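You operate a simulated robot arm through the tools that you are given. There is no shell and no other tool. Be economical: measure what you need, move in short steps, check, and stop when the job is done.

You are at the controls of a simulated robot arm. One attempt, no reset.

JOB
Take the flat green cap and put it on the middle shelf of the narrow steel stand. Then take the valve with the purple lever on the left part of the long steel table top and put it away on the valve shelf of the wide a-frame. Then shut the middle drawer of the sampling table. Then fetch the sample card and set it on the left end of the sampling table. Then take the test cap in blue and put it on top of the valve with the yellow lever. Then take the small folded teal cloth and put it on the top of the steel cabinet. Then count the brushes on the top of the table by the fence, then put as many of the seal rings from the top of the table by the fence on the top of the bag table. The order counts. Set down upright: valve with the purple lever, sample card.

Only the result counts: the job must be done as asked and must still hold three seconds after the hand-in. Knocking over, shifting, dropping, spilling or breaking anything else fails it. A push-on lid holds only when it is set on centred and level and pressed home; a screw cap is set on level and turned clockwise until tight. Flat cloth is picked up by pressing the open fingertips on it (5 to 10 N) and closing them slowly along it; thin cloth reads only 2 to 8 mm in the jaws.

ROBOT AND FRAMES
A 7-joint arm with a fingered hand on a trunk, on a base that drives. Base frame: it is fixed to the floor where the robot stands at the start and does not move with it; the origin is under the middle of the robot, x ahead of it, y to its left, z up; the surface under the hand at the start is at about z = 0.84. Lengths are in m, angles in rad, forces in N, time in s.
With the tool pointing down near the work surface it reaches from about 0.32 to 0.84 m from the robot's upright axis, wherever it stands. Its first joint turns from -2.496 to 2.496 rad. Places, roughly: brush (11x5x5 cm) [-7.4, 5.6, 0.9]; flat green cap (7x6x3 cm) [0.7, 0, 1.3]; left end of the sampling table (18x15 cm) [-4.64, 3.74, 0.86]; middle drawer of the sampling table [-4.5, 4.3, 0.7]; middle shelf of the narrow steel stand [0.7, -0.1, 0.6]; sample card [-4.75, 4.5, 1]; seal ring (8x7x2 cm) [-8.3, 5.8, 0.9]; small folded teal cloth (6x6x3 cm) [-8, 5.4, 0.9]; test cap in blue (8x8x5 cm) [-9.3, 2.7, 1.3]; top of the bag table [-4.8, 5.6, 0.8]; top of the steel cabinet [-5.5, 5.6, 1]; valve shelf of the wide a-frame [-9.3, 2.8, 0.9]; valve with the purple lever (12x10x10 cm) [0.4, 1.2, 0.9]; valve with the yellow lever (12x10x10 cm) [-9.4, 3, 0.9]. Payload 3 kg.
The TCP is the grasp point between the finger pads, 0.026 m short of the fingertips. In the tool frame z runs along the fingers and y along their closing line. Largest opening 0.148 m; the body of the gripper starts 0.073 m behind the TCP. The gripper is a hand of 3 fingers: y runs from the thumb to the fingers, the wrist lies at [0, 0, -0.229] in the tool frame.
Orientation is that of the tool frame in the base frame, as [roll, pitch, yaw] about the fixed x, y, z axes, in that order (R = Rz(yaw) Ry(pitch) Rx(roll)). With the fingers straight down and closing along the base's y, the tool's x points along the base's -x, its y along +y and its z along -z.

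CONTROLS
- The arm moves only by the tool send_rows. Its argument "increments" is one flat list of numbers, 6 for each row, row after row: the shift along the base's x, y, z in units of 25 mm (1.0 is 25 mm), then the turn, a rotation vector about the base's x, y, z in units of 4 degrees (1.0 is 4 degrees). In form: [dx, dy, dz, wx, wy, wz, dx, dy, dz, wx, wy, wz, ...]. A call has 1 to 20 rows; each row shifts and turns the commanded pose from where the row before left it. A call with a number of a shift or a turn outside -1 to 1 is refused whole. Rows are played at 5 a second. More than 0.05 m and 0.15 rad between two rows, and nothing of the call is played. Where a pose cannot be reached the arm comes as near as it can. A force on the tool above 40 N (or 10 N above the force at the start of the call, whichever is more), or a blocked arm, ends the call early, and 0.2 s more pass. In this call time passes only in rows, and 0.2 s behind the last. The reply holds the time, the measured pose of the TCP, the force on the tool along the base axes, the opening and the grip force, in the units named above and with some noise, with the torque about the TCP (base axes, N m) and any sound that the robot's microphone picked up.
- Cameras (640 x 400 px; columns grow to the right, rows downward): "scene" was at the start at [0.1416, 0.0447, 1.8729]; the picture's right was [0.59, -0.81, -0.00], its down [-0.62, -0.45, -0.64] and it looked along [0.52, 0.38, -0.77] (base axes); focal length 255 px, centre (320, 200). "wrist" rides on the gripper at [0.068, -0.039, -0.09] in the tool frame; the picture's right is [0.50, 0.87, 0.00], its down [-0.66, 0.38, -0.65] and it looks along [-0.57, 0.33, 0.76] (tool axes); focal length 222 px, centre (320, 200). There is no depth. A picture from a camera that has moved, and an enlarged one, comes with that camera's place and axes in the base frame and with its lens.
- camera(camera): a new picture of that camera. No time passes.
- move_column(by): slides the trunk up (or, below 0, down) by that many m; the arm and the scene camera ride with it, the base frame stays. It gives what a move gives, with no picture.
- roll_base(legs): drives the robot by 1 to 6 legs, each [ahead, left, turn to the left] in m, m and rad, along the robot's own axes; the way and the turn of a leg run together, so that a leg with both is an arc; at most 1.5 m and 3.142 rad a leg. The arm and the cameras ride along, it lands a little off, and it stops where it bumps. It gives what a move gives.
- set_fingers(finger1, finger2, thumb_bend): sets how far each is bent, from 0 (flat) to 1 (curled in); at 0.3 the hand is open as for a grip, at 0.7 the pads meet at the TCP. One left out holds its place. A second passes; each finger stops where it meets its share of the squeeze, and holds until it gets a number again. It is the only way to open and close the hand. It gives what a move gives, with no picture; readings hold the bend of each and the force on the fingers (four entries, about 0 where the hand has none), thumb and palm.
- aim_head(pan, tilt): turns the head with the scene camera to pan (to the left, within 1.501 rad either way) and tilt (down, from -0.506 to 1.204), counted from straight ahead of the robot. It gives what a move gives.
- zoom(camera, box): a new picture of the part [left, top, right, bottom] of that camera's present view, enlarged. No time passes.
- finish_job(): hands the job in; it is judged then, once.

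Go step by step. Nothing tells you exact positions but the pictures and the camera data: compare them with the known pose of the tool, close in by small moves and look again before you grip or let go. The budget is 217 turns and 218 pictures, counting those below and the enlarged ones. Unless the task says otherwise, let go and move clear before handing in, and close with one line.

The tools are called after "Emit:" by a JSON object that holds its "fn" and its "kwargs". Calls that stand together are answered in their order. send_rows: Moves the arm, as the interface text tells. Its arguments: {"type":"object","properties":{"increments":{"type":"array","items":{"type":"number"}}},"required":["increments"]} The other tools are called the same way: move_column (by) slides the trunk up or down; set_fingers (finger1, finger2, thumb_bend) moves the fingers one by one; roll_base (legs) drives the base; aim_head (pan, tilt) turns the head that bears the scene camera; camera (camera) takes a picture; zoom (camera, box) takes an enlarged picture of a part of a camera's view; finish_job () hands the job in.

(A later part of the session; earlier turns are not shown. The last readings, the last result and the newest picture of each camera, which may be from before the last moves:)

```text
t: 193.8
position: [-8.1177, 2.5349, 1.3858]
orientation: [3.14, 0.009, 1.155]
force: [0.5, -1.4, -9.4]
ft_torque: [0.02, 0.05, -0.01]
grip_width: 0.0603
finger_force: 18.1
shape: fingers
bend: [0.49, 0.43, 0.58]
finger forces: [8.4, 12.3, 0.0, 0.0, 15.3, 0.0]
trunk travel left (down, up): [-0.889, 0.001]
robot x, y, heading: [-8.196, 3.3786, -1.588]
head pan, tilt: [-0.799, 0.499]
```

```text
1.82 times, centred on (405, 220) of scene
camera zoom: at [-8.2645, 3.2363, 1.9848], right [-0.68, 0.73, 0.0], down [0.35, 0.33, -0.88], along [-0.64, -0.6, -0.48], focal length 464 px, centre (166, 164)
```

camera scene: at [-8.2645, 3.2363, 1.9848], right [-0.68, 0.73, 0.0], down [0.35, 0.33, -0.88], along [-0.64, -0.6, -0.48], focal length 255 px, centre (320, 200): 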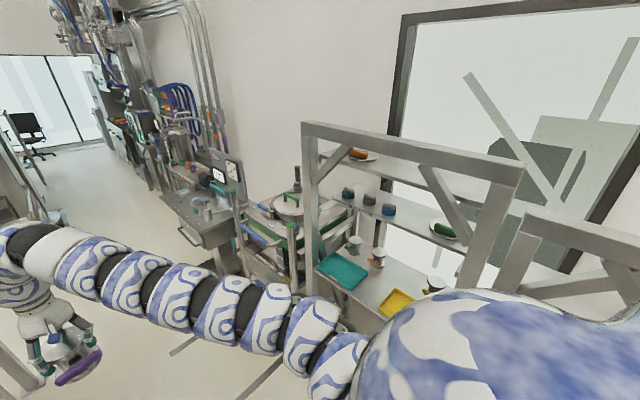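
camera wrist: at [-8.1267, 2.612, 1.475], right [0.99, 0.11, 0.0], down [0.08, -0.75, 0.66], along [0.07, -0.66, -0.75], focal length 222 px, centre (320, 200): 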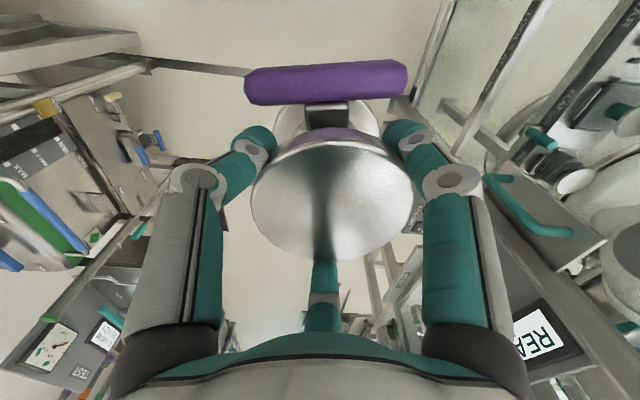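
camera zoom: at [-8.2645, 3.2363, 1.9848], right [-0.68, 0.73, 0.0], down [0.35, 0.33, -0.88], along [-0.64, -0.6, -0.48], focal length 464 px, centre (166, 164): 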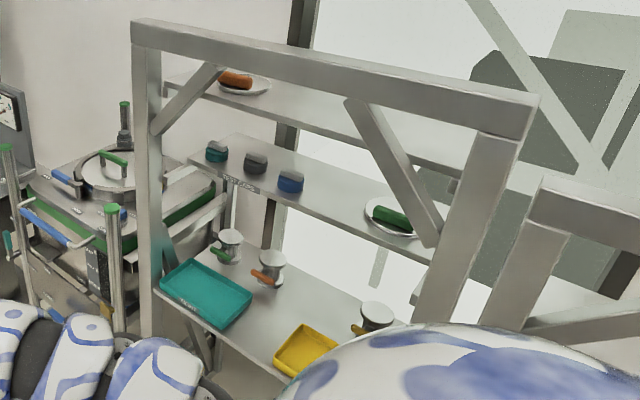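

The valve shelf (z ≈ 0.87) has a free gap between the teal and yellow trays around (-9.19, 2.78). Turning with the arm fully out would hit the frame post, so first I'll lower and retract the arm.

Emit:
{"fn": "send_rows", "kwargs": {"increments": [0, 0, -0.8, 0, 0, 0, 0, 0, -0.8, 0, 0, 0, 0, 0, -0.8, 0, 0, 0, 0, 0, -0.8, 0, 0, 0, 0, 0, -0.8, 0, 0, 0, 0, 0, -0.8, 0, 0, 0, 0, 0, -0.8, 0, 0, 0, 0, 0, -0.8, 0, 0, 0, 0, 0, -0.8, 0, 0, 0, 0, 0, -0.8, 0, 0, 0, 0, 0, -0.8, 0, 0, 0, 0, 0, -0.8, 0, 0, 0]}}

Emit:
{"fn": "send_rows", "kwargs": {"increments": [0, 0.8, 0, 0, 0, 0, 0, 0.8, 0, 0, 0, 0, 0, 0.8, 0, 0, 0, 0, 0, 0.8, 0, 0, 0, 0, 0, 0.8, 0, 0, 0, 0, 0, 0.8, 0, 0, 0, 0, 0, 0.8, 0, 0, 0, 0, 0, 0.8, 0, 0, 0, 0, 0, 0.8, 0, 0, 0, 0, 0, 0.8, 0, 0, 0, 0]}}

Emit:
{"fn": "camera", "kwargs": {"camera": "wrist"}}

```text
t: 196.3
position: [-8.1188, 2.5339, 1.144]
orientation: [3.14, 0.008, 1.158]
force: [-0.2, -0.5, -8.4]
ft_torque: [0.02, 0.06, 0.01]
grip_width: 0.06
finger_force: 18.3
shape: fingers
bend: [0.49, 0.43, 0.58]
finger forces: [9.2, 12.4, 0.0, 0.0, 15.2, 0.0]
trunk travel left (down, up): [-0.889, 0.001]
robot x, y, heading: [-8.1974, 3.3796, -1.584]
head pan, tilt: [-0.799, 0.499]
```

```text
t: 198.6
position: [-8.092, 2.6836, 1.1077]
orientation: [-3.138, 0.007, 1.156]
force: [0.9, 0.4, -9.8]
ft_torque: [0.05, 0.05, -0.01]
grip_width: 0.0591
finger_force: 18.0
shape: fingers
bend: [0.48, 0.42, 0.59]
finger forces: [9.8, 11.9, 0.0, 0.0, 14.9, 0.1]
out of reach, approached as far as the arm can: row 6, 7, 8, 9, 10
trunk travel left (down, up): [-0.889, 0.001]
robot x, y, heading: [-8.1988, 3.3811, -1.588]
head pan, tilt: [-0.799, 0.499]
```

```text
156 pictures are left
camera wrist: at [-8.1014, 2.7612, 1.1976], right [0.99, 0.11, -0.01], down [0.09, -0.75, 0.66], along [0.07, -0.65, -0.75], focal length 222 px, centre (320, 200)
```

wrist: 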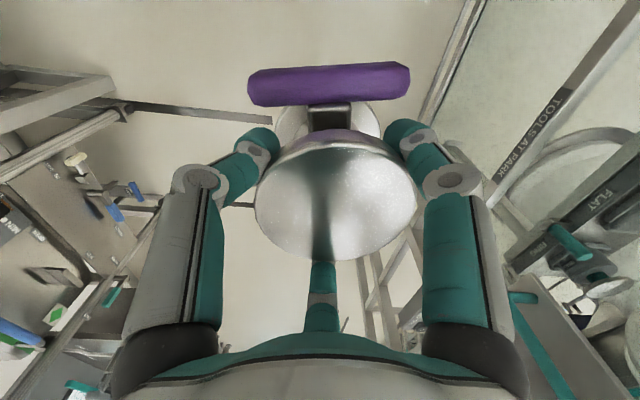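

Emit:
{"fn": "set_fingers", "kwargs": {"finger1": 0.8, "finger2": 0.8, "thumb_bend": 0.8}}

Emit:
{"fn": "roll_base", "kwargs": {"legs": [[0.49, 0, 0], [0, 0, -1.553]]}}

Emit:
{"fn": "aim_head", "kwargs": {"pan": 0.1, "tilt": 0.8}}

Emit:
{"fn": "camera", "kwargs": {"camera": "scene"}}

Emit:
{"fn": "camera", "kwargs": {"camera": "wrist"}}

```text
t: 199.6
position: [-8.0937, 2.6841, 1.1087]
orientation: [-3.14, 0.006, 1.158]
force: [1.5, 0.2, -8.3]
ft_torque: [0.06, 0.11, 0.04]
grip_width: 0.0294
finger_force: 10.4
shape: fingers
bend: [0.51, 0.4, 0.77]
finger forces: [6.1, 8.5, 0.1, 0.1, 6.5, 0.0]
trunk travel left (down, up): [-0.889, 0.001]
robot x, y, heading: [-8.193, 3.3794, -1.587]
head pan, tilt: [-0.799, 0.499]
```

```text
t: 206.2
position: [-8.903, 2.7928, 1.1077]
orientation: [-3.14, 0.005, -0.413]
force: [-0.3, 0.3, -9.4]
ft_torque: [0.12, -0.09, 0.02]
grip_width: 0.0292
finger_force: 8.7
shape: fingers
bend: [0.51, 0.41, 0.77]
finger forces: [6.0, 7.5, 0.1, 0.0, 4.8, 0.0]
trunk travel left (down, up): [-0.889, 0.001]
robot x, y, heading: [-8.205, 2.8921, 3.124]
head pan, tilt: [-0.799, 0.499]
```

```text
t: 207.4
position: [-8.9041, 2.7925, 1.109]
orientation: [-3.141, 0.006, -0.415]
force: [-0.8, 0.1, -8.1]
ft_torque: [0.08, -0.12, -0.02]
grip_width: 0.0297
finger_force: 9.3
shape: fingers
bend: [0.51, 0.41, 0.77]
finger forces: [6.2, 7.2, 0.1, 0.1, 4.4, 0.0]
trunk travel left (down, up): [-0.889, 0.001]
robot x, y, heading: [-8.2015, 2.8966, 3.125]
head pan, tilt: [0.099, 0.799]
```

```text
155 pictures are left
camera scene: at [-8.368, 2.8903, 1.9589], right [-0.08, 1.0, 0.0], down [0.71, 0.06, -0.7], along [-0.69, -0.06, -0.72], focal length 255 px, centre (320, 200)
```

scene: 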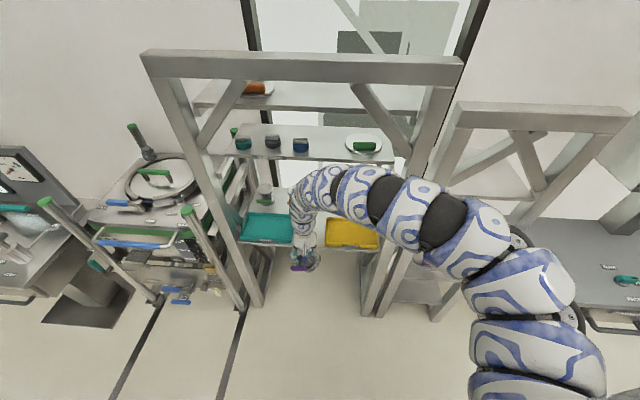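

```text
154 pictures are left
camera wrist: at [-8.8249, 2.8005, 1.1977], right [0.11, -0.99, 0.0], down [-0.75, -0.09, 0.66], along [-0.65, -0.07, -0.75], focal length 222 px, centre (320, 200)
```

wrist: 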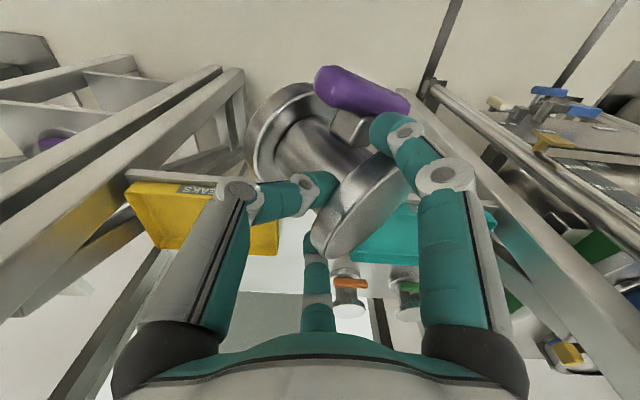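

The re-squeeze made the valve tip in the grip. I'll hold still and inspect closely.

Emit:
{"fn": "zoom", "kwargs": {"camera": "wrist", "box": [200, 40, 460, 340]}}

Emit:
{"fn": "zoom", "kwargs": {"camera": "scene", "box": [240, 160, 390, 290]}}

```text
1.33 times, centred on (330, 190) of wrist
camera zoom: at [-8.8249, 2.8005, 1.1977], right [0.11, -0.99, 0.0], down [-0.75, -0.09, 0.66], along [-0.65, -0.07, -0.75], focal length 296 px, centre (307, 213)
```

zoom: 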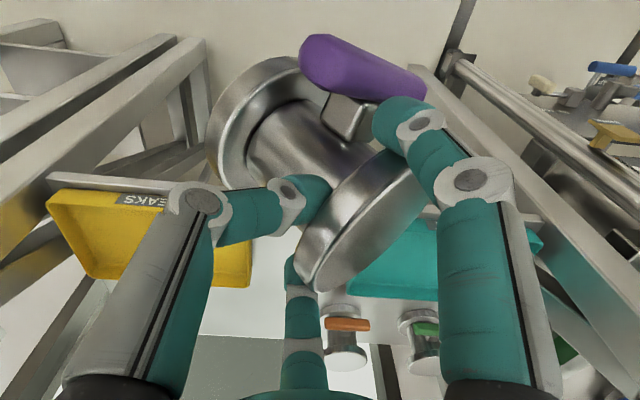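

```text
3.08 times, centred on (315, 225) of scene
camera zoom: at [-8.368, 2.8903, 1.9589], right [-0.08, 1.0, 0.0], down [0.71, 0.06, -0.7], along [-0.69, -0.06, -0.72], focal length 785 px, centre (335, 123)
```

zoom: 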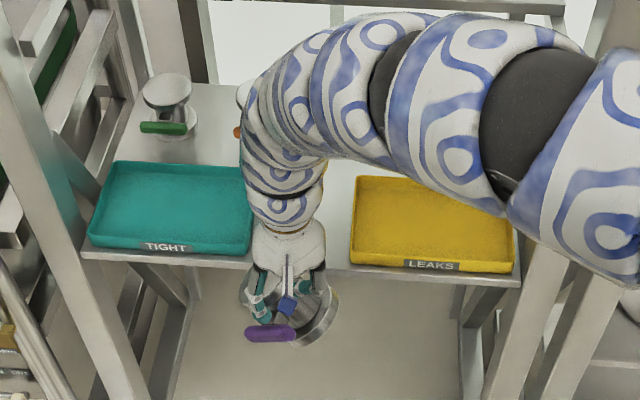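

The valve is tilted about 60° with its base toward +y. I'll move it gently over the shelf first, then rotate the hand to bring it upright before setting it down.

Emit:
{"fn": "send_rows", "kwargs": {"increments": [-0.5, 0, 0, 0, 0, 0, -0.5, 0, 0, 0, 0, 0, -0.5, 0, 0, 0, 0, 0, -0.5, 0, 0, 0, 0, 0, -0.5, 0, 0, 0, 0, 0, -0.5, 0, 0, 0, 0, 0, -0.5, 0, 0, 0, 0, 0, -0.5, 0, 0, 0, 0, 0]}}

Emit:
{"fn": "roll_base", "kwargs": {"legs": [[0.1, 0, 0]]}}

Emit:
{"fn": "camera", "kwargs": {"camera": "wrist"}}

Emit:
{"fn": "zoom", "kwargs": {"camera": "scene", "box": [200, 120, 440, 290]}}

```text
t: 209.2
position: [-9.0027, 2.7932, 1.1071]
orientation: [-3.139, 0.005, -0.414]
force: [0.5, -0.2, -8.7]
ft_torque: [0.05, -0.05, -0.01]
grip_width: 0.0296
finger_force: 8.3
shape: fingers
bend: [0.51, 0.43, 0.78]
finger forces: [5.8, 6.1, 0.0, 0.0, 4.7, 0.1]
trunk travel left (down, up): [-0.889, 0.001]
robot x, y, heading: [-8.2062, 2.8969, 3.123]
head pan, tilt: [0.099, 0.799]
```

```text
t: 210.4
position: [-9.1043, 2.7943, 1.1075]
orientation: [-3.139, 0.005, -0.414]
force: [-0.3, 0.8, -9.5]
ft_torque: [0.12, -0.1, 0.01]
grip_width: 0.0295
finger_force: 8.3
shape: fingers
bend: [0.51, 0.44, 0.78]
finger forces: [5.9, 5.6, 0.1, 0.1, 4.2, 0.0]
trunk travel left (down, up): [-0.889, 0.001]
robot x, y, heading: [-8.3062, 2.898, 3.128]
head pan, tilt: [0.099, 0.799]
```

```text
151 pictures are left
camera wrist: at [-9.0264, 2.8017, 1.1966], right [0.11, -0.99, 0.0], down [-0.75, -0.09, 0.66], along [-0.65, -0.07, -0.75], focal length 222 px, centre (320, 200)
```

wrist: 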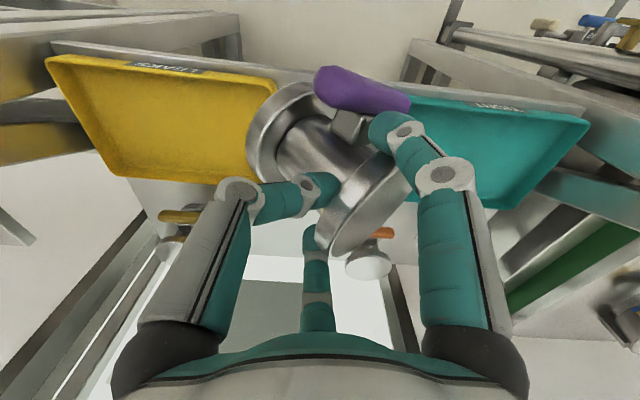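

```text
2.35 times, centred on (320, 205) of scene
camera zoom: at [-8.4706, 2.892, 1.9587], right [-0.08, 1.0, 0.0], down [0.72, 0.06, -0.7], along [-0.69, -0.06, -0.72], focal length 600 px, centre (320, 188)
```

zoom: 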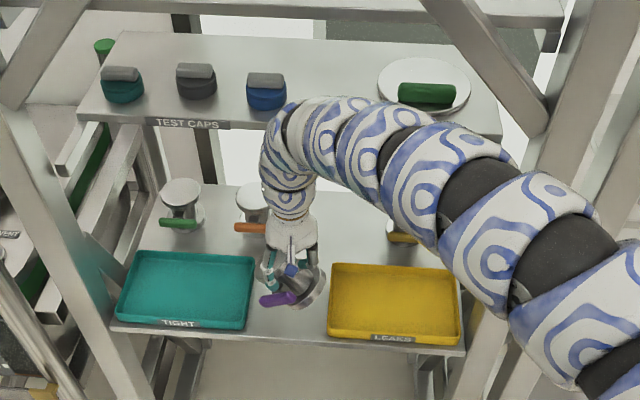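

The grip forces are drifting down, so I'll begin the uprighting rotation now while easing forward over the shelf.

Emit:
{"fn": "send_rows", "kwargs": {"increments": [-0.17, 0.04, -0.2, -0.89, 0.46, 0, -0.17, 0.04, -0.2, -0.89, 0.46, 0, -0.17, 0.04, -0.2, -0.89, 0.46, 0, -0.17, 0.04, -0.2, -0.89, 0.46, 0, -0.17, 0.04, -0.2, -0.89, 0.46, 0, -0.17, 0.04, -0.2, -0.89, 0.46, 0, -0.17, 0.04, -0.2, -0.89, 0.46, 0, -0.17, 0.04, -0.2, -0.89, 0.46, 0]}}

Emit:
{"fn": "camera", "kwargs": {"camera": "wrist"}}

Emit:
{"fn": "zoom", "kwargs": {"camera": "scene", "box": [240, 160, 390, 280]}}

```text
t: 212.2
position: [-9.1364, 2.8032, 1.0683]
orientation: [2.582, 0.038, -0.427]
force: [-0.4, 0.5, -0.3]
ft_torque: [-0.01, 0.02, -0.02]
grip_width: 0.018
finger_force: 0.0
shape: fingers
bend: [0.57, 0.5, 0.8]
finger forces: [0.0, 0.0, 0.0, 0.0, 0.0, 0.1]
trunk travel left (down, up): [-0.889, 0.001]
robot x, y, heading: [-8.3074, 2.8925, 3.121]
head pan, tilt: [0.099, 0.799]
```

```text
149 pictures are left
camera wrist: at [-9.0397, 2.8468, 1.1214], right [0.17, -0.88, 0.44], down [-0.56, 0.28, 0.78], along [-0.81, -0.38, -0.45], focal length 222 px, centre (320, 200)
```

wrist: 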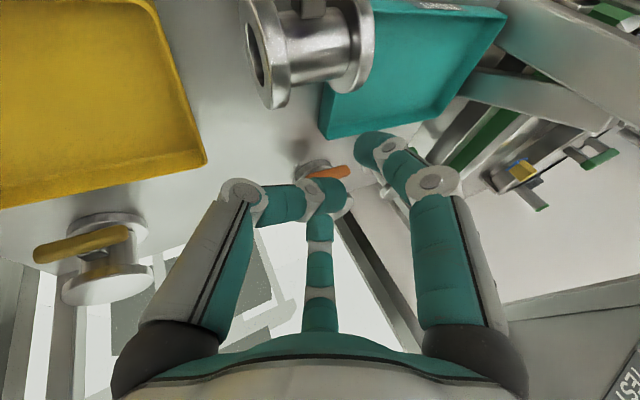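

```text
3.33 times, centred on (315, 220) of scene
camera zoom: at [-8.4677, 2.8928, 1.959], right [-0.08, 1.0, 0.0], down [0.71, 0.06, -0.7], along [-0.69, -0.06, -0.72], focal length 850 px, centre (337, 133)
```

zoom: 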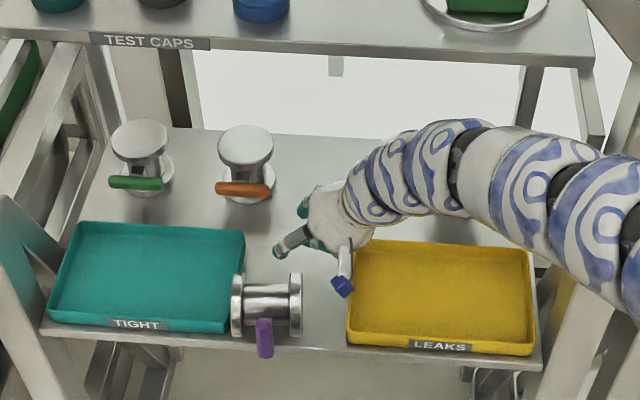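

The valve slipped and came to rest lying on the shelf in the gap; nothing else seems disturbed. I'll raise the hand, return it to vertical, and look at how the valve lies.

Emit:
{"fn": "send_rows", "kwargs": {"increments": [0, 0.3, 0.8, 0, 0, 0, 0, 0.3, 0.8, 0, 0, 0, 0.3, 0, 0.4, 0.89, -0.46, 0, 0.3, 0, 0.4, 0.89, -0.46, 0, 0.3, 0, 0.4, 0.89, -0.46, 0, 0.3, 0, 0.4, 0.89, -0.46, 0, 0.3, 0, 0, 0.89, -0.46, 0, 0.3, 0, 0, 0.89, -0.46, 0, 0.3, 0, 0, 0.89, -0.46, 0, 0.3, 0, 0, 0.89, -0.46, 0]}}

Emit:
{"fn": "set_fingers", "kwargs": {"finger1": 0.3, "finger2": 0.3, "thumb_bend": 0.3}}

Emit:
{"fn": "camera", "kwargs": {"camera": "wrist"}}

Emit:
{"fn": "zoom", "kwargs": {"camera": "scene", "box": [260, 200, 360, 280]}}

```text
t: 214.4
position: [-9.0771, 2.8163, 1.1485]
orientation: [-3.139, 0.006, -0.414]
force: [0.3, -0.4, 0.2]
ft_torque: [0.02, -0.03, 0.0]
grip_width: 0.018
finger_force: 0.1
shape: fingers
bend: [0.57, 0.5, 0.8]
finger forces: [0.0, 0.1, 0.1, 0.1, 0.0, 0.0]
trunk travel left (down, up): [-0.889, 0.001]
robot x, y, heading: [-8.3106, 2.8993, 3.125]
head pan, tilt: [0.099, 0.799]
```

```text
t: 215.4
position: [-9.0763, 2.8174, 1.1485]
orientation: [-3.141, 0.007, -0.413]
force: [-0.2, -0.2, 0.8]
ft_torque: [-0.02, -0.02, -0.04]
grip_width: 0.1267
finger_force: 0.0
shape: fingers
bend: [0.3, 0.3, 0.3]
finger forces: [0.0, 0.0, 0.1, 0.0, 0.0, 0.0]
trunk travel left (down, up): [-0.889, 0.001]
robot x, y, heading: [-8.3042, 2.8949, 3.123]
head pan, tilt: [0.099, 0.799]
```

```text
147 pictures are left
camera wrist: at [-8.9986, 2.8242, 1.2374], right [0.11, -0.99, 0.0], down [-0.75, -0.09, 0.66], along [-0.65, -0.07, -0.75], focal length 222 px, centre (320, 200)
```

wrist: 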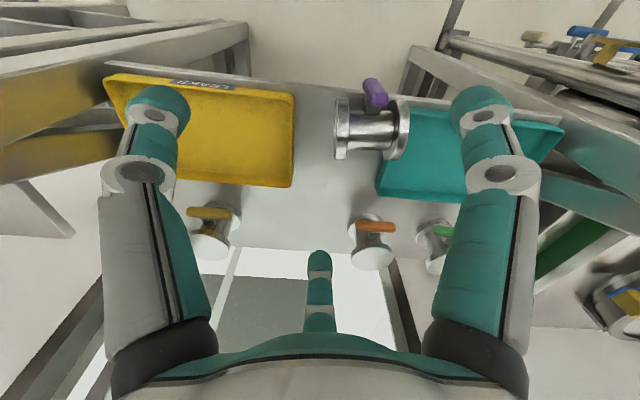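

```text
5.00 times, centred on (310, 240) of scene
camera zoom: at [-8.4677, 2.8923, 1.959], right [-0.08, 1.0, 0.0], down [0.71, 0.06, -0.7], along [-0.69, -0.06, -0.72], focal length 1275 px, centre (370, 0)
```

zoom: 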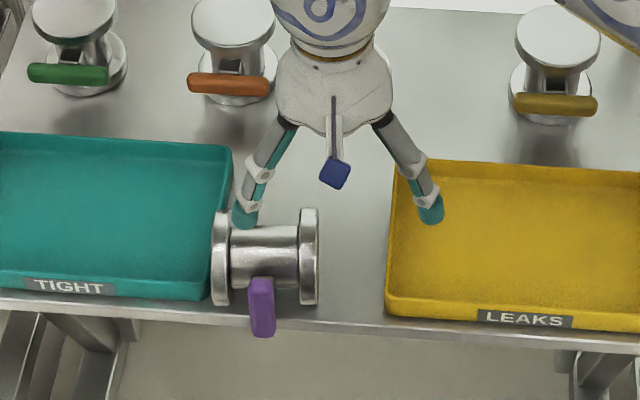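

The valve lies with its axis along y, top disc at y ≈ 2.69 beside the teal tray. Plan: pinch the disc's upper rim with the thumb hooked on its inner side, then tip the valve up about its base edge. Aligning above it now.

Emit:
{"fn": "send_rows", "kwargs": {"increments": [-0.32, -0.85, -0.3, 0, 0, 1, -0.32, -0.85, -0.3, 0, 0, 1, -0.32, -0.85, -0.3, 0, 0, 1, -0.32, -0.85, -0.3, 0, 0, 1, -0.32, -0.85, -0.3, 0, 0, 1, -0.32, -0.85, -0.3, 0, 0, 1]}}

Emit:
{"fn": "set_fingers", "kwargs": {"finger1": 0.48, "finger2": 0.48, "thumb_bend": 0.48}}

Emit:
{"fn": "camera", "kwargs": {"camera": "wrist"}}

Emit:
{"fn": "zoom", "kwargs": {"camera": "scene", "box": [260, 200, 360, 280]}}

```text
t: 216.8
position: [-9.1226, 2.6965, 1.1043]
orientation: [3.14, 0.005, 0.003]
force: [3.2, -7.5, -0.3]
ft_torque: [0.64, 0.33, -0.03]
grip_width: 0.1271
finger_force: 0.2
shape: fingers
bend: [0.3, 0.3, 0.3]
finger forces: [0.1, 0.0, 0.0, 0.0, 0.1, 0.0]
out of reach, approached as far as the arm can: row 6
trunk travel left (down, up): [-0.889, 0.001]
robot x, y, heading: [-8.3046, 2.8982, 3.126]
head pan, tilt: [0.099, 0.799]
```

```text
t: 217.8
position: [-9.1197, 2.6908, 1.106]
orientation: [-3.14, 0.008, 0.005]
force: [0.6, -0.2, 0.0]
ft_torque: [0.0, -0.01, -0.03]
grip_width: 0.0692
finger_force: 0.1
shape: fingers
bend: [0.48, 0.48, 0.48]
finger forces: [0.1, 0.1, 0.0, 0.1, 0.0, 0.1]
trunk travel left (down, up): [-0.889, 0.001]
robot x, y, heading: [-8.3073, 2.8947, 3.128]
head pan, tilt: [0.099, 0.799]
```

```text
145 pictures are left
camera wrist: at [-9.0522, 2.729, 1.1952], right [0.51, -0.86, -0.01], down [-0.65, -0.38, 0.66], along [-0.57, -0.33, -0.75], focal length 222 px, centre (320, 200)
```

wrist: 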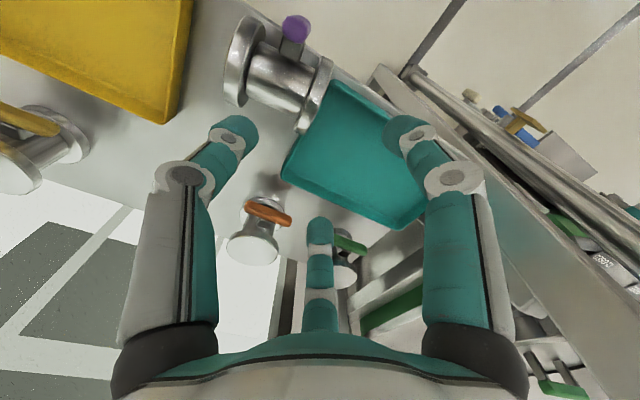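

```text
5.00 times, centred on (310, 240) of scene
camera zoom: at [-8.4671, 2.8911, 1.959], right [-0.08, 1.0, 0.0], down [0.71, 0.06, -0.7], along [-0.69, -0.06, -0.72], focal length 1275 px, centre (370, 0)
```

zoom: 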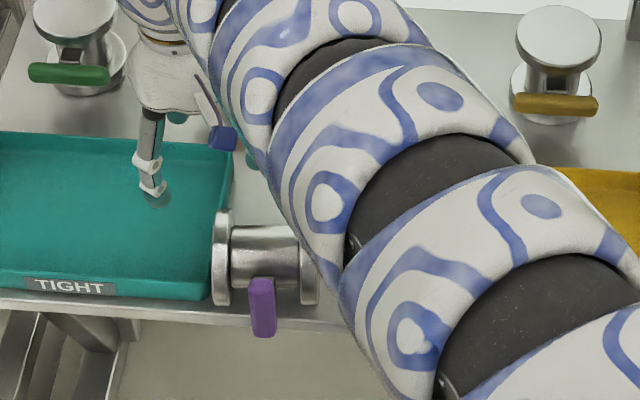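

Emit:
{"fn": "send_rows", "kwargs": {"increments": [-0.04, 0, -0.8, 0, 0, 0, -0.04, 0, -0.8, 0, 0, 0, -0.04, 0, -0.8, 0, 0, 0, 0, 0, -0.8, 0, 0, 0, 0, 0, -0.8, 0, 0, 0]}}

Emit:
{"fn": "camera", "kwargs": {"camera": "wrist"}}

Emit:
{"fn": "zoom", "kwargs": {"camera": "scene", "box": [250, 190, 350, 270]}}

```text
t: 219.0
position: [-9.1046, 2.7035, 1.0509]
orientation: [-3.14, 0.005, 0.005]
force: [-0.2, 0.3, -0.2]
ft_torque: [-0.06, -0.02, 0.02]
grip_width: 0.0692
finger_force: 0.0
shape: fingers
bend: [0.48, 0.48, 0.48]
finger forces: [0.0, 0.0, 0.0, 0.1, 0.1, 0.0]
out of reach, approached as far as the arm can: row 1, 2, 3, 4, 5
trunk travel left (down, up): [-0.889, 0.001]
robot x, y, heading: [-8.3082, 2.8996, 3.129]
head pan, tilt: [0.099, 0.799]
```

```text
143 pictures are left
camera wrist: at [-9.0366, 2.7417, 1.141], right [0.5, -0.86, 0.0], down [-0.65, -0.38, 0.66], along [-0.57, -0.33, -0.75], focal length 222 px, centre (320, 200)
```

wrist: 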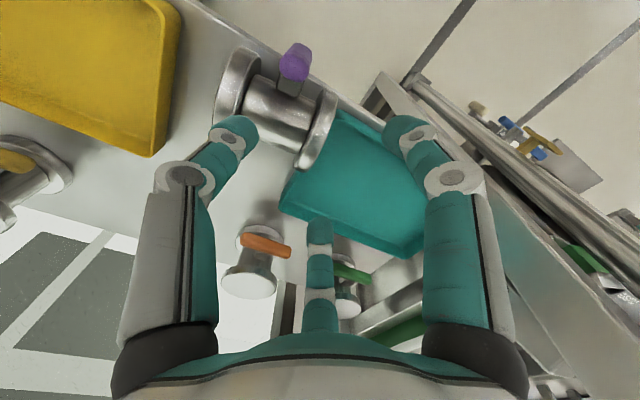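

```text
5.00 times, centred on (300, 230) of scene
camera zoom: at [-8.4685, 2.8938, 1.9589], right [-0.08, 1.0, 0.0], down [0.71, 0.06, -0.7], along [-0.69, -0.06, -0.72], focal length 1275 px, centre (420, 50)
```

zoom: 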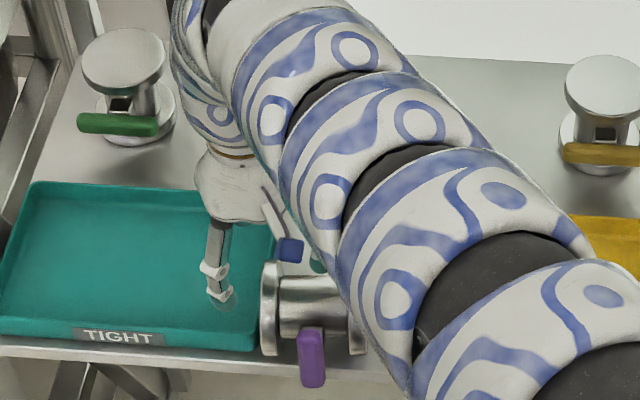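

The arm is at a reach limit here with the trunk so high. I'll raise the arm slightly while lowering the trunk, to keep it in a comfortable range.

Emit:
{"fn": "send_rows", "kwargs": {"increments": [0, 0, 0.8, 0, 0, 0, -0.2, -0.13, 0.8, 0, 0, 0, -0.2, -0.13, 0.8, 0, 0, 0, -0.2, -0.13, 0.8, 0, 0, 0, -0.18, -0.13, 0.8, 0, 0, 0, 0, 0, 0.8, 0, 0, 0, 0, 0, 0.8, 0, 0, 0]}}

Emit:
{"fn": "move_column", "kwargs": {"by": -0.19}}

Emit:
{"fn": "camera", "kwargs": {"camera": "wrist"}}

Emit:
{"fn": "camera", "kwargs": {"camera": "scene"}}

```text
t: 220.6
position: [-9.1237, 2.689, 1.1912]
orientation: [-3.14, 0.007, 0.006]
force: [0.1, 0.8, -0.3]
ft_torque: [0.01, 0.0, -0.03]
grip_width: 0.0689
finger_force: 0.1
shape: fingers
bend: [0.48, 0.48, 0.48]
finger forces: [0.0, 0.1, 0.0, 0.0, 0.0, 0.0]
trunk travel left (down, up): [-0.889, 0.001]
robot x, y, heading: [-8.303, 2.8957, 3.124]
head pan, tilt: [0.099, 0.799]
```

```text
t: 222.7
position: [-9.1237, 2.6893, 1.0016]
orientation: [-3.14, 0.008, 0.005]
force: [0.3, -1.0, -0.4]
ft_torque: [-0.02, 0.01, 0.01]
grip_width: 0.0687
finger_force: 0.0
shape: fingers
bend: [0.48, 0.48, 0.48]
finger forces: [0.0, 0.0, 0.1, 0.0, 0.1, 0.0]
trunk travel left (down, up): [-0.699, 0.191]
robot x, y, heading: [-8.3042, 2.898, 3.123]
head pan, tilt: [0.099, 0.799]
```

```text
141 pictures are left
camera wrist: at [-9.0559, 2.7277, 1.0913], right [0.5, -0.86, 0.0], down [-0.65, -0.38, 0.66], along [-0.57, -0.33, -0.75], focal length 222 px, centre (320, 200)
```

wrist: 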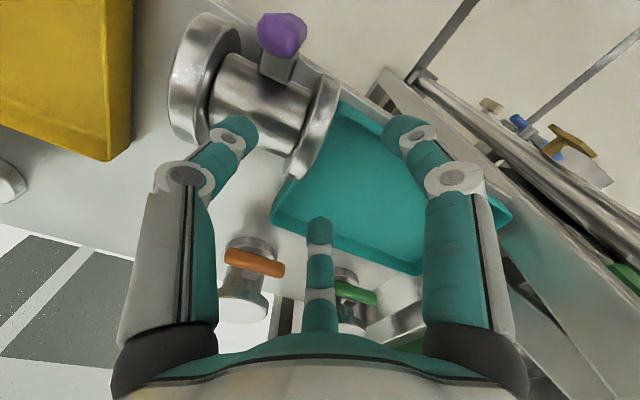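

```text
140 pictures are left
camera scene: at [-8.4676, 2.8921, 1.769], right [-0.08, 1.0, 0.0], down [0.71, 0.06, -0.7], along [-0.69, -0.06, -0.72], focal length 255 px, centre (320, 200)
```

scene: 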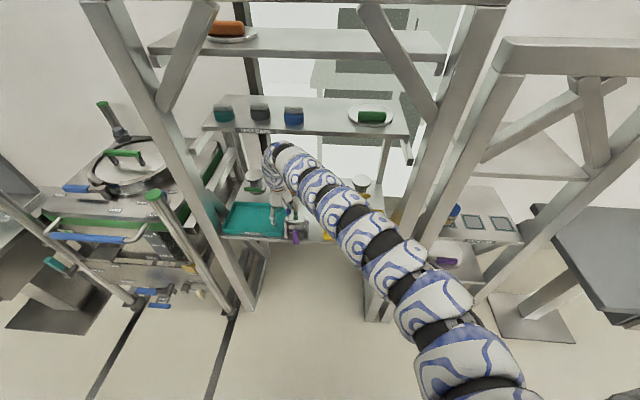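

Good alignment: the thumb is over the neck, and the other two digits are outside the disc. I'll descend so the tips straddle the rim.

Emit:
{"fn": "send_rows", "kwargs": {"increments": [0.3, 0.1, -0.4, 0, 0, 0, 0, 0, -0.4, 0, 0, 0, 0, 0, -0.3, 0, 0, 0]}}

Emit:
{"fn": "camera", "kwargs": {"camera": "wrist"}}

Emit:
{"fn": "zoom", "kwargs": {"camera": "scene", "box": [240, 170, 340, 250]}}

```text
t: 223.5
position: [-9.1159, 2.6916, 0.9734]
orientation: [-3.139, 0.005, 0.006]
force: [0.8, -0.3, -0.5]
ft_torque: [0.01, 0.01, -0.03]
grip_width: 0.0692
finger_force: 0.1
shape: fingers
bend: [0.48, 0.48, 0.48]
finger forces: [0.1, 0.1, 0.1, 0.0, 0.0, 0.0]
trunk travel left (down, up): [-0.699, 0.191]
robot x, y, heading: [-8.3047, 2.8974, 3.125]
head pan, tilt: [0.099, 0.799]
```

```text
139 pictures are left
camera wrist: at [-9.0486, 2.7303, 1.0629], right [0.5, -0.86, 0.0], down [-0.65, -0.38, 0.66], along [-0.57, -0.33, -0.75], focal length 222 px, centre (320, 200)
```

wrist: 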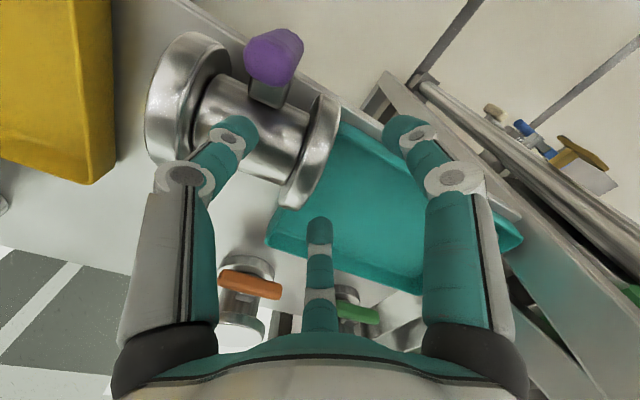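

```text
5.00 times, centred on (290, 210) of scene
camera zoom: at [-8.4678, 2.8923, 1.769], right [-0.08, 1.0, 0.0], down [0.71, 0.06, -0.7], along [-0.69, -0.06, -0.72], focal length 1275 px, centre (470, 150)
```

zoom: 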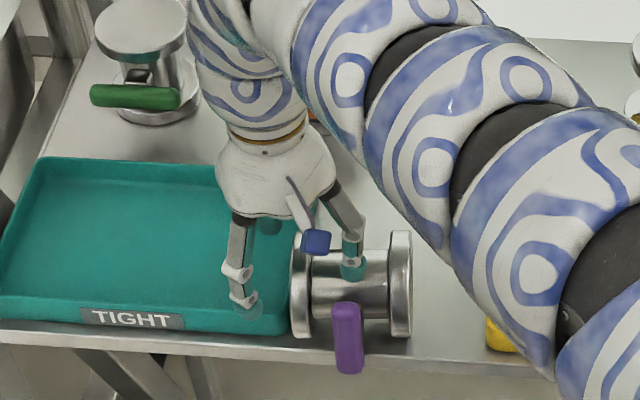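

Emit:
{"fn": "set_fingers", "kwargs": {"finger1": 0.6, "finger2": 0.6, "thumb_bend": 0.6}}

Emit:
{"fn": "camera", "kwargs": {"camera": "wrist"}}

Emit:
{"fn": "zoom", "kwargs": {"camera": "scene", "box": [240, 170, 340, 250]}}

```text
t: 224.5
position: [-9.1172, 2.6922, 0.9738]
orientation: [-3.138, 0.005, 0.006]
force: [-0.1, 0.4, -0.5]
ft_torque: [-0.01, 0.01, 0.02]
grip_width: 0.0301
finger_force: 0.0
shape: fingers
bend: [0.6, 0.6, 0.6]
finger forces: [0.0, 0.0, 0.0, 0.0, 0.0, 0.0]
trunk travel left (down, up): [-0.699, 0.191]
robot x, y, heading: [-8.3089, 2.8981, 3.124]
head pan, tilt: [0.099, 0.799]
```

```text
137 pictures are left
camera wrist: at [-9.0485, 2.7297, 1.0633], right [0.5, -0.86, 0.0], down [-0.65, -0.38, 0.66], along [-0.57, -0.33, -0.75], focal length 222 px, centre (320, 200)
```

wrist: 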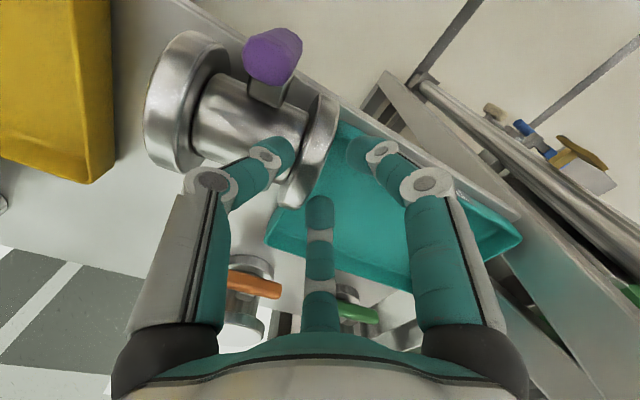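

```text
5.00 times, centred on (290, 210) of scene
camera zoom: at [-8.4677, 2.8922, 1.769], right [-0.08, 1.0, 0.0], down [0.71, 0.06, -0.7], along [-0.69, -0.06, -0.72], focal length 1275 px, centre (470, 150)
```

zoom: 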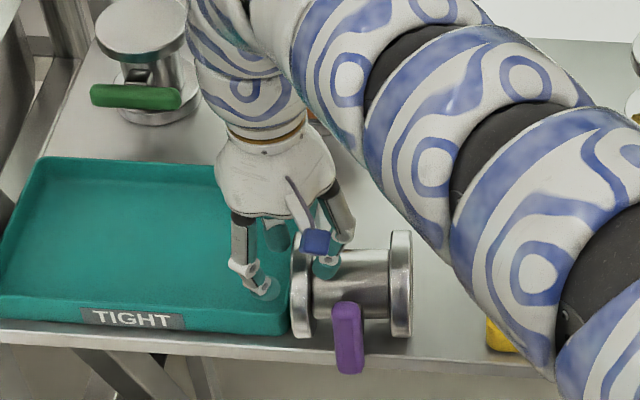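

Emit:
{"fn": "set_fingers", "kwargs": {"finger1": 0.72, "finger2": 0.72, "thumb_bend": 0.72}}

Emit:
{"fn": "camera", "kwargs": {"camera": "wrist"}}

Emit:
{"fn": "zoom", "kwargs": {"camera": "scene", "box": [240, 170, 340, 250]}}

```text
t: 225.5
position: [-9.1158, 2.6913, 0.9757]
orientation: [3.14, 0.009, 0.006]
force: [-0.9, 0.8, 10.4]
ft_torque: [0.06, 0.07, 0.02]
grip_width: 0.0
finger_force: 10.9
shape: fingers
bend: [0.72, 0.67, 0.69]
finger forces: [0.0, 6.8, 0.0, 0.1, 14.5, 0.0]
trunk travel left (down, up): [-0.699, 0.191]
robot x, y, heading: [-8.3042, 2.8941, 3.125]
head pan, tilt: [0.099, 0.799]
```

```text
135 pictures are left
camera wrist: at [-9.048, 2.7297, 1.0642], right [0.5, -0.86, 0.0], down [-0.65, -0.38, 0.66], along [-0.57, -0.33, -0.75], focal length 222 px, centre (320, 200)
```

wrist: 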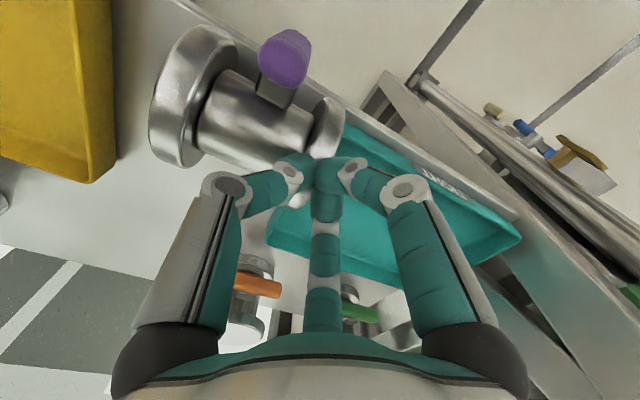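

```text
5.00 times, centred on (290, 210) of scene
camera zoom: at [-8.4667, 2.8925, 1.7692], right [-0.08, 1.0, 0.0], down [0.71, 0.06, -0.7], along [-0.7, -0.06, -0.72], focal length 1275 px, centre (470, 150)
```

zoom: 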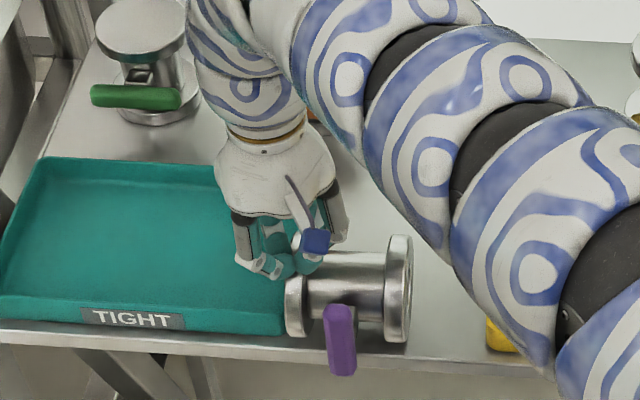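

The tips closed above the rim because they rise as they curl. I'll reopen partly, check, go lower and close again.

Emit:
{"fn": "set_fingers", "kwargs": {"finger1": 0.58, "finger2": 0.58, "thumb_bend": 0.58}}

Emit:
{"fn": "zoom", "kwargs": {"camera": "wrist", "box": [220, 60, 420, 260]}}

Emit:
{"fn": "zoom", "kwargs": {"camera": "scene", "box": [265, 190, 325, 240]}}

```text
t: 226.5
position: [-9.1159, 2.6907, 0.9737]
orientation: [-3.138, 0.006, 0.005]
force: [-0.1, 0.1, 0.2]
ft_torque: [-0.03, 0.01, 0.0]
grip_width: 0.0387
finger_force: 0.1
shape: fingers
bend: [0.57, 0.57, 0.57]
finger forces: [0.1, 0.1, 0.0, 0.0, 0.0, 0.1]
trunk travel left (down, up): [-0.699, 0.191]
robot x, y, heading: [-8.3096, 2.8993, 3.124]
head pan, tilt: [0.099, 0.799]
```

```text
2.00 times, centred on (320, 160) of wrist
camera zoom: at [-9.0485, 2.7296, 1.0633], right [0.5, -0.86, 0.0], down [-0.65, -0.38, 0.66], along [-0.57, -0.33, -0.75], focal length 444 px, centre (320, 280)
```

zoom: 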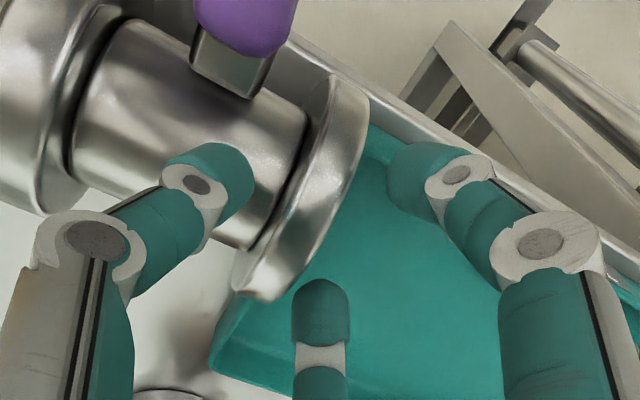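

```text
8.00 times, centred on (295, 215) of scene
camera zoom: at [-8.4677, 2.8921, 1.769], right [-0.08, 1.0, 0.0], down [0.71, 0.06, -0.7], along [-0.69, -0.06, -0.72], focal length 2040 px, centre (520, 80)
```

zoom: 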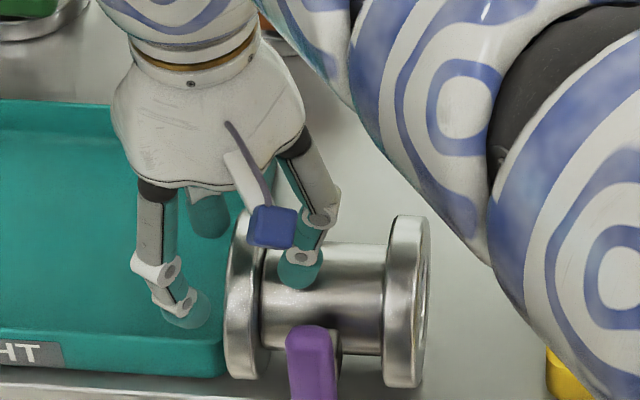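

The neck is thick, leaving a 1.6 cm rim. I'll close to about 0.64 and lower gently so the tips sit deep on the rim.

Emit:
{"fn": "set_fingers", "kwargs": {"finger1": 0.63, "finger2": 0.63, "thumb_bend": 0.63}}

Emit:
{"fn": "send_rows", "kwargs": {"increments": [0, 0, -0.12, 0, 0, 0, 0, 0, -0.12, 0, 0, 0, 0, 0, -0.12, 0, 0, 0]}}

Emit:
{"fn": "zoom", "kwargs": {"camera": "wrist", "box": [220, 60, 420, 260]}}

Emit:
{"fn": "zoom", "kwargs": {"camera": "scene", "box": [265, 190, 325, 240]}}

```text
t: 227.5
position: [-9.1167, 2.6905, 0.9734]
orientation: [-3.139, 0.005, 0.005]
force: [-0.5, -1.6, -0.2]
ft_torque: [-0.02, 0.04, -0.03]
grip_width: 0.0206
finger_force: 0.4
shape: fingers
bend: [0.63, 0.62, 0.63]
finger forces: [0.0, 0.5, 0.1, 0.0, 0.0, 0.0]
trunk travel left (down, up): [-0.699, 0.191]
robot x, y, heading: [-8.3068, 2.8972, 3.124]
head pan, tilt: [0.099, 0.799]
```

```text
t: 228.3
position: [-9.1151, 2.691, 0.9645]
orientation: [-3.139, 0.007, 0.007]
force: [-0.4, -1.2, 1.4]
ft_torque: [-0.04, 0.03, 0.05]
grip_width: 0.0204
finger_force: 0.8
shape: fingers
bend: [0.63, 0.63, 0.63]
finger forces: [0.2, 1.0, 0.0, 0.1, 0.0, 0.0]
trunk travel left (down, up): [-0.699, 0.191]
robot x, y, heading: [-8.3038, 2.8985, 3.125]
head pan, tilt: [0.099, 0.799]
```

```text
2.00 times, centred on (320, 160) of wrist
camera zoom: at [-9.0479, 2.7298, 1.0542], right [0.51, -0.86, 0.0], down [-0.65, -0.38, 0.66], along [-0.57, -0.33, -0.75], focal length 444 px, centre (320, 280)
```

zoom: 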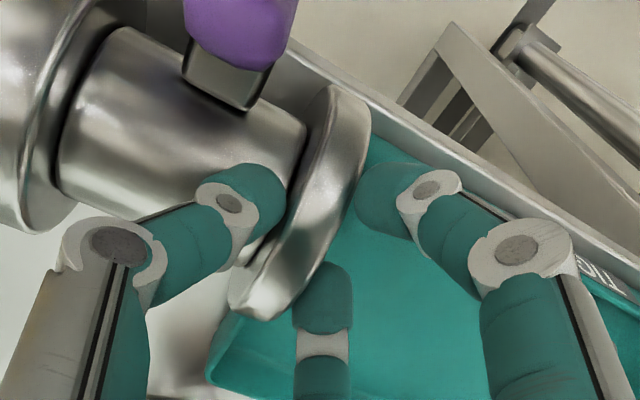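

```text
8.00 times, centred on (295, 215) of scene
camera zoom: at [-8.4676, 2.8921, 1.769], right [-0.08, 1.0, 0.0], down [0.71, 0.06, -0.7], along [-0.69, -0.06, -0.72], focal length 2040 px, centre (520, 80)
```

zoom: 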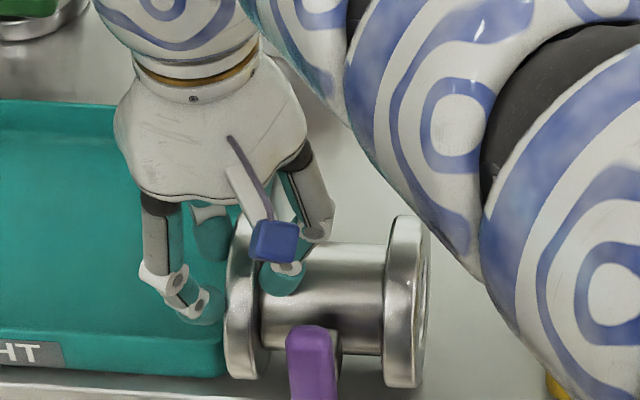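

The disc is now between the thumb (inner side) and the two fingers (outer side). Squeezing.

Emit:
{"fn": "set_fingers", "kwargs": {"finger1": 0.7, "finger2": 0.7, "thumb_bend": 0.75}}

Emit:
{"fn": "zoom", "kwargs": {"camera": "wrist", "box": [220, 60, 420, 260]}}

Emit:
{"fn": "zoom", "kwargs": {"camera": "scene", "box": [265, 190, 325, 240]}}

```text
t: 229.3
position: [-9.1164, 2.6926, 0.9644]
orientation: [-3.14, 0.007, 0.005]
force: [1.1, 2.2, -0.6]
ft_torque: [-0.02, -0.02, 0.01]
grip_width: 0.0152
finger_force: 10.7
shape: fingers
bend: [0.64, 0.65, 0.67]
finger forces: [5.2, 4.5, 0.0, 0.1, 11.1, 0.0]
trunk travel left (down, up): [-0.699, 0.191]
robot x, y, heading: [-8.3081, 2.8981, 3.126]
head pan, tilt: [0.099, 0.799]
```

```text
2.00 times, centred on (320, 160) of wrist
camera zoom: at [-9.0482, 2.7303, 1.054], right [0.5, -0.86, 0.0], down [-0.65, -0.38, 0.66], along [-0.57, -0.33, -0.75], focal length 444 px, centre (320, 280)
```

zoom: 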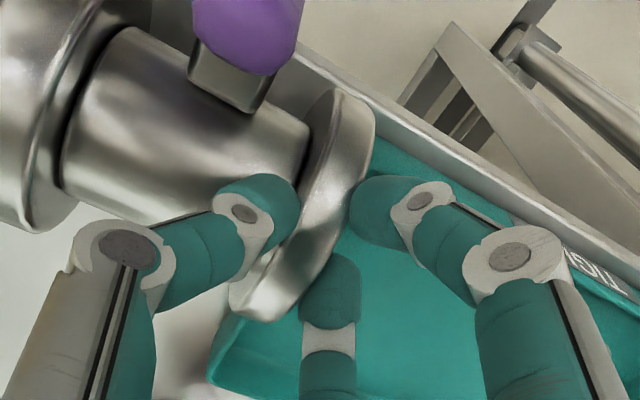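

```text
8.00 times, centred on (295, 215) of scene
camera zoom: at [-8.468, 2.8923, 1.7689], right [-0.08, 1.0, 0.0], down [0.71, 0.06, -0.7], along [-0.69, -0.06, -0.72], focal length 2040 px, centre (520, 80)
```

zoom: 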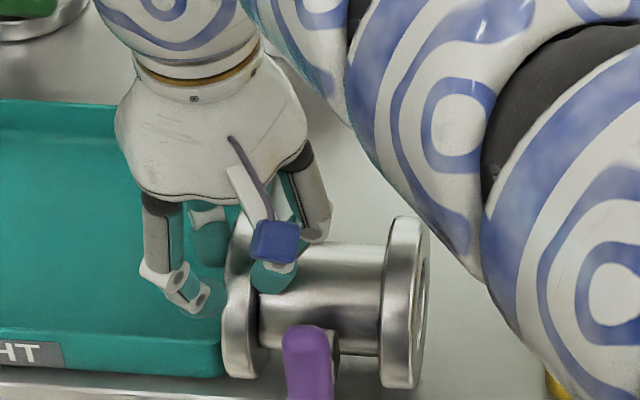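

Solid three-point pinch. I'll firm the grip, then tip through the first 20° along an arc about the base edge.

Emit:
{"fn": "set_fingers", "kwargs": {"finger1": 0.78, "finger2": 0.78, "thumb_bend": 0.85}}

Emit:
{"fn": "send_rows", "kwargs": {"increments": [0, 0.272, 0.26, -1, 0, 0, 0, 0.289, 0.24, -1, 0, 0, 0, 0.304, 0.22, -1, 0, 0, 0, 0.318, 0.195, -1, 0, 0, 0, 0.33, 0.17, -1, 0, 0]}}

Emit:
{"fn": "camera", "kwargs": {"camera": "wrist"}}

Emit:
{"fn": "zoom", "kwargs": {"camera": "scene", "box": [260, 180, 340, 240]}}

```text
t: 230.3
position: [-9.1163, 2.6909, 0.9647]
orientation: [-3.14, 0.008, 0.004]
force: [1.2, 1.6, -0.1]
ft_torque: [-0.06, -0.04, 0.03]
grip_width: 0.0138
finger_force: 18.5
shape: fingers
bend: [0.65, 0.65, 0.65]
finger forces: [9.4, 8.9, 0.1, 0.0, 18.9, 0.1]
trunk travel left (down, up): [-0.699, 0.191]
robot x, y, heading: [-8.3069, 2.8959, 3.121]
head pan, tilt: [0.099, 0.799]
```

```text
t: 231.5
position: [-9.1155, 2.7292, 0.992]
orientation: [2.792, 0.01, 0.005]
force: [0.4, -0.2, -7.9]
ft_torque: [-0.06, -0.03, 0.02]
grip_width: 0.0136
finger_force: 18.6
shape: fingers
bend: [0.65, 0.65, 0.65]
finger forces: [8.7, 8.3, 0.0, 0.0, 19.8, 0.0]
trunk travel left (down, up): [-0.699, 0.191]
robot x, y, heading: [-8.3045, 2.8982, 3.128]
head pan, tilt: [0.099, 0.799]
```

```text
127 pictures are left
camera wrist: at [-9.0484, 2.7969, 1.063], right [0.5, -0.81, 0.29], down [-0.65, -0.13, 0.75], along [-0.57, -0.57, -0.59], focal length 222 px, centre (320, 200)
```

wrist: 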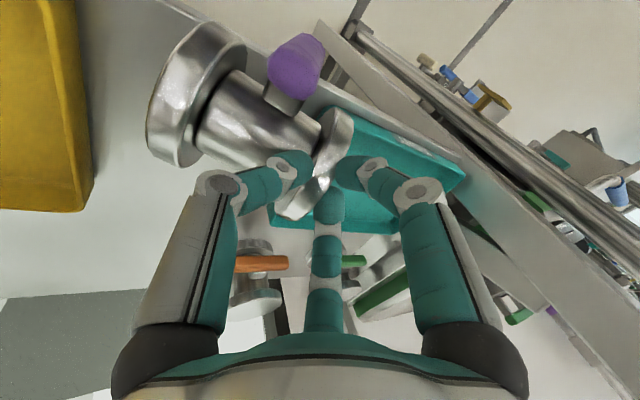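

```text
6.67 times, centred on (300, 210) of scene
camera zoom: at [-8.4684, 2.8926, 1.7689], right [-0.08, 1.0, 0.0], down [0.71, 0.06, -0.7], along [-0.69, -0.06, -0.72], focal length 1700 px, centre (453, 133)
```

zoom: 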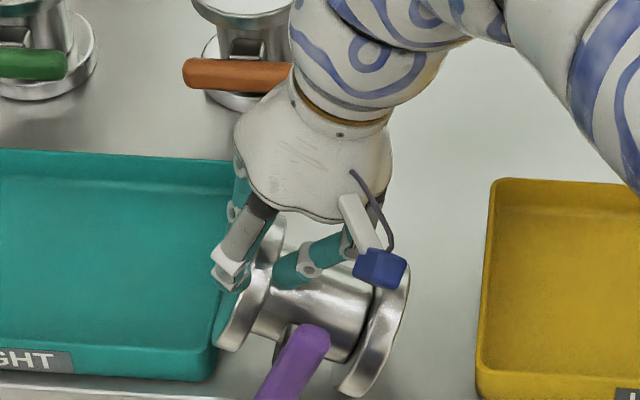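

Tipping works well with the valve firmly held. Continuing the rotation, and shifting slightly deeper onto the shelf.

Emit:
{"fn": "send_rows", "kwargs": {"increments": [-0.15, 0.3, 0.2, -1, 0, 0, -0.15, 0.3, 0.18, -1, 0, 0, -0.15, 0.31, 0.15, -1, 0, 0, -0.15, 0.31, 0.12, -1, 0, 0, -0.15, 0.32, 0.1, -1, 0, 0, -0.15, 0.32, 0.07, -1, 0, 0, -0.15, 0.32, 0.05, -1, 0, 0, -0.15, 0.32, 0.02, -1, 0, 0]}}

Emit:
{"fn": "camera", "kwargs": {"camera": "wrist"}}

Emit:
{"fn": "zoom", "kwargs": {"camera": "scene", "box": [260, 170, 360, 250]}}

```text
t: 233.3
position: [-9.1481, 2.7926, 1.0139]
orientation: [2.237, 0.008, -0.004]
force: [-0.6, -0.1, -8.9]
ft_torque: [0.19, -0.1, -0.01]
grip_width: 0.0131
finger_force: 19.1
shape: fingers
bend: [0.66, 0.66, 0.65]
finger forces: [8.0, 7.9, 0.0, 0.0, 23.3, 0.0]
trunk travel left (down, up): [-0.699, 0.191]
robot x, y, heading: [-8.3073, 2.9021, 3.119]
head pan, tilt: [0.099, 0.799]
```

```text
125 pictures are left
camera wrist: at [-9.0799, 2.8876, 1.0378], right [0.5, -0.54, 0.68], down [-0.65, 0.28, 0.71], along [-0.57, -0.8, -0.2], focal length 222 px, centre (320, 200)
```

wrist: 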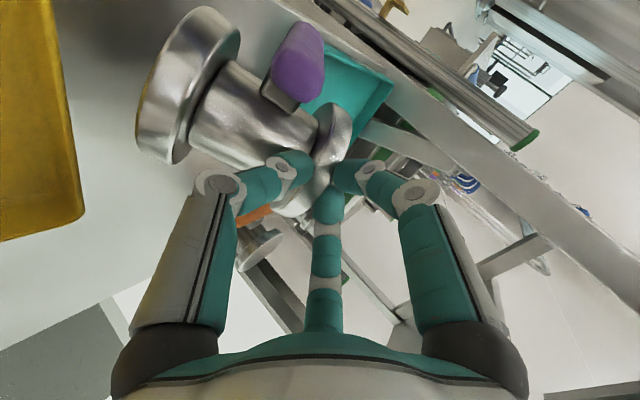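

```text
5.00 times, centred on (310, 210) of scene
camera zoom: at [-8.4689, 2.8926, 1.7688], right [-0.08, 1.0, 0.0], down [0.72, 0.06, -0.7], along [-0.69, -0.06, -0.72], focal length 1275 px, centre (370, 150)
```

zoom: 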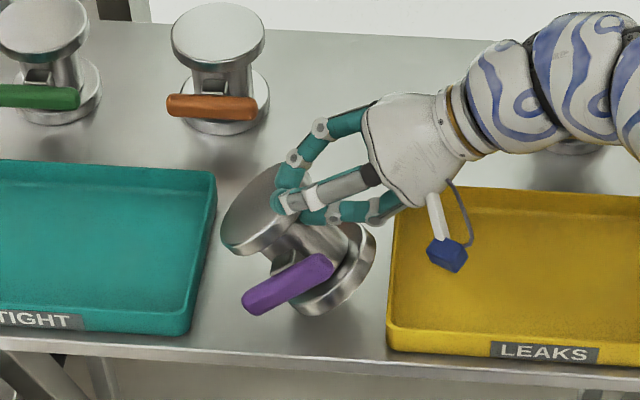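

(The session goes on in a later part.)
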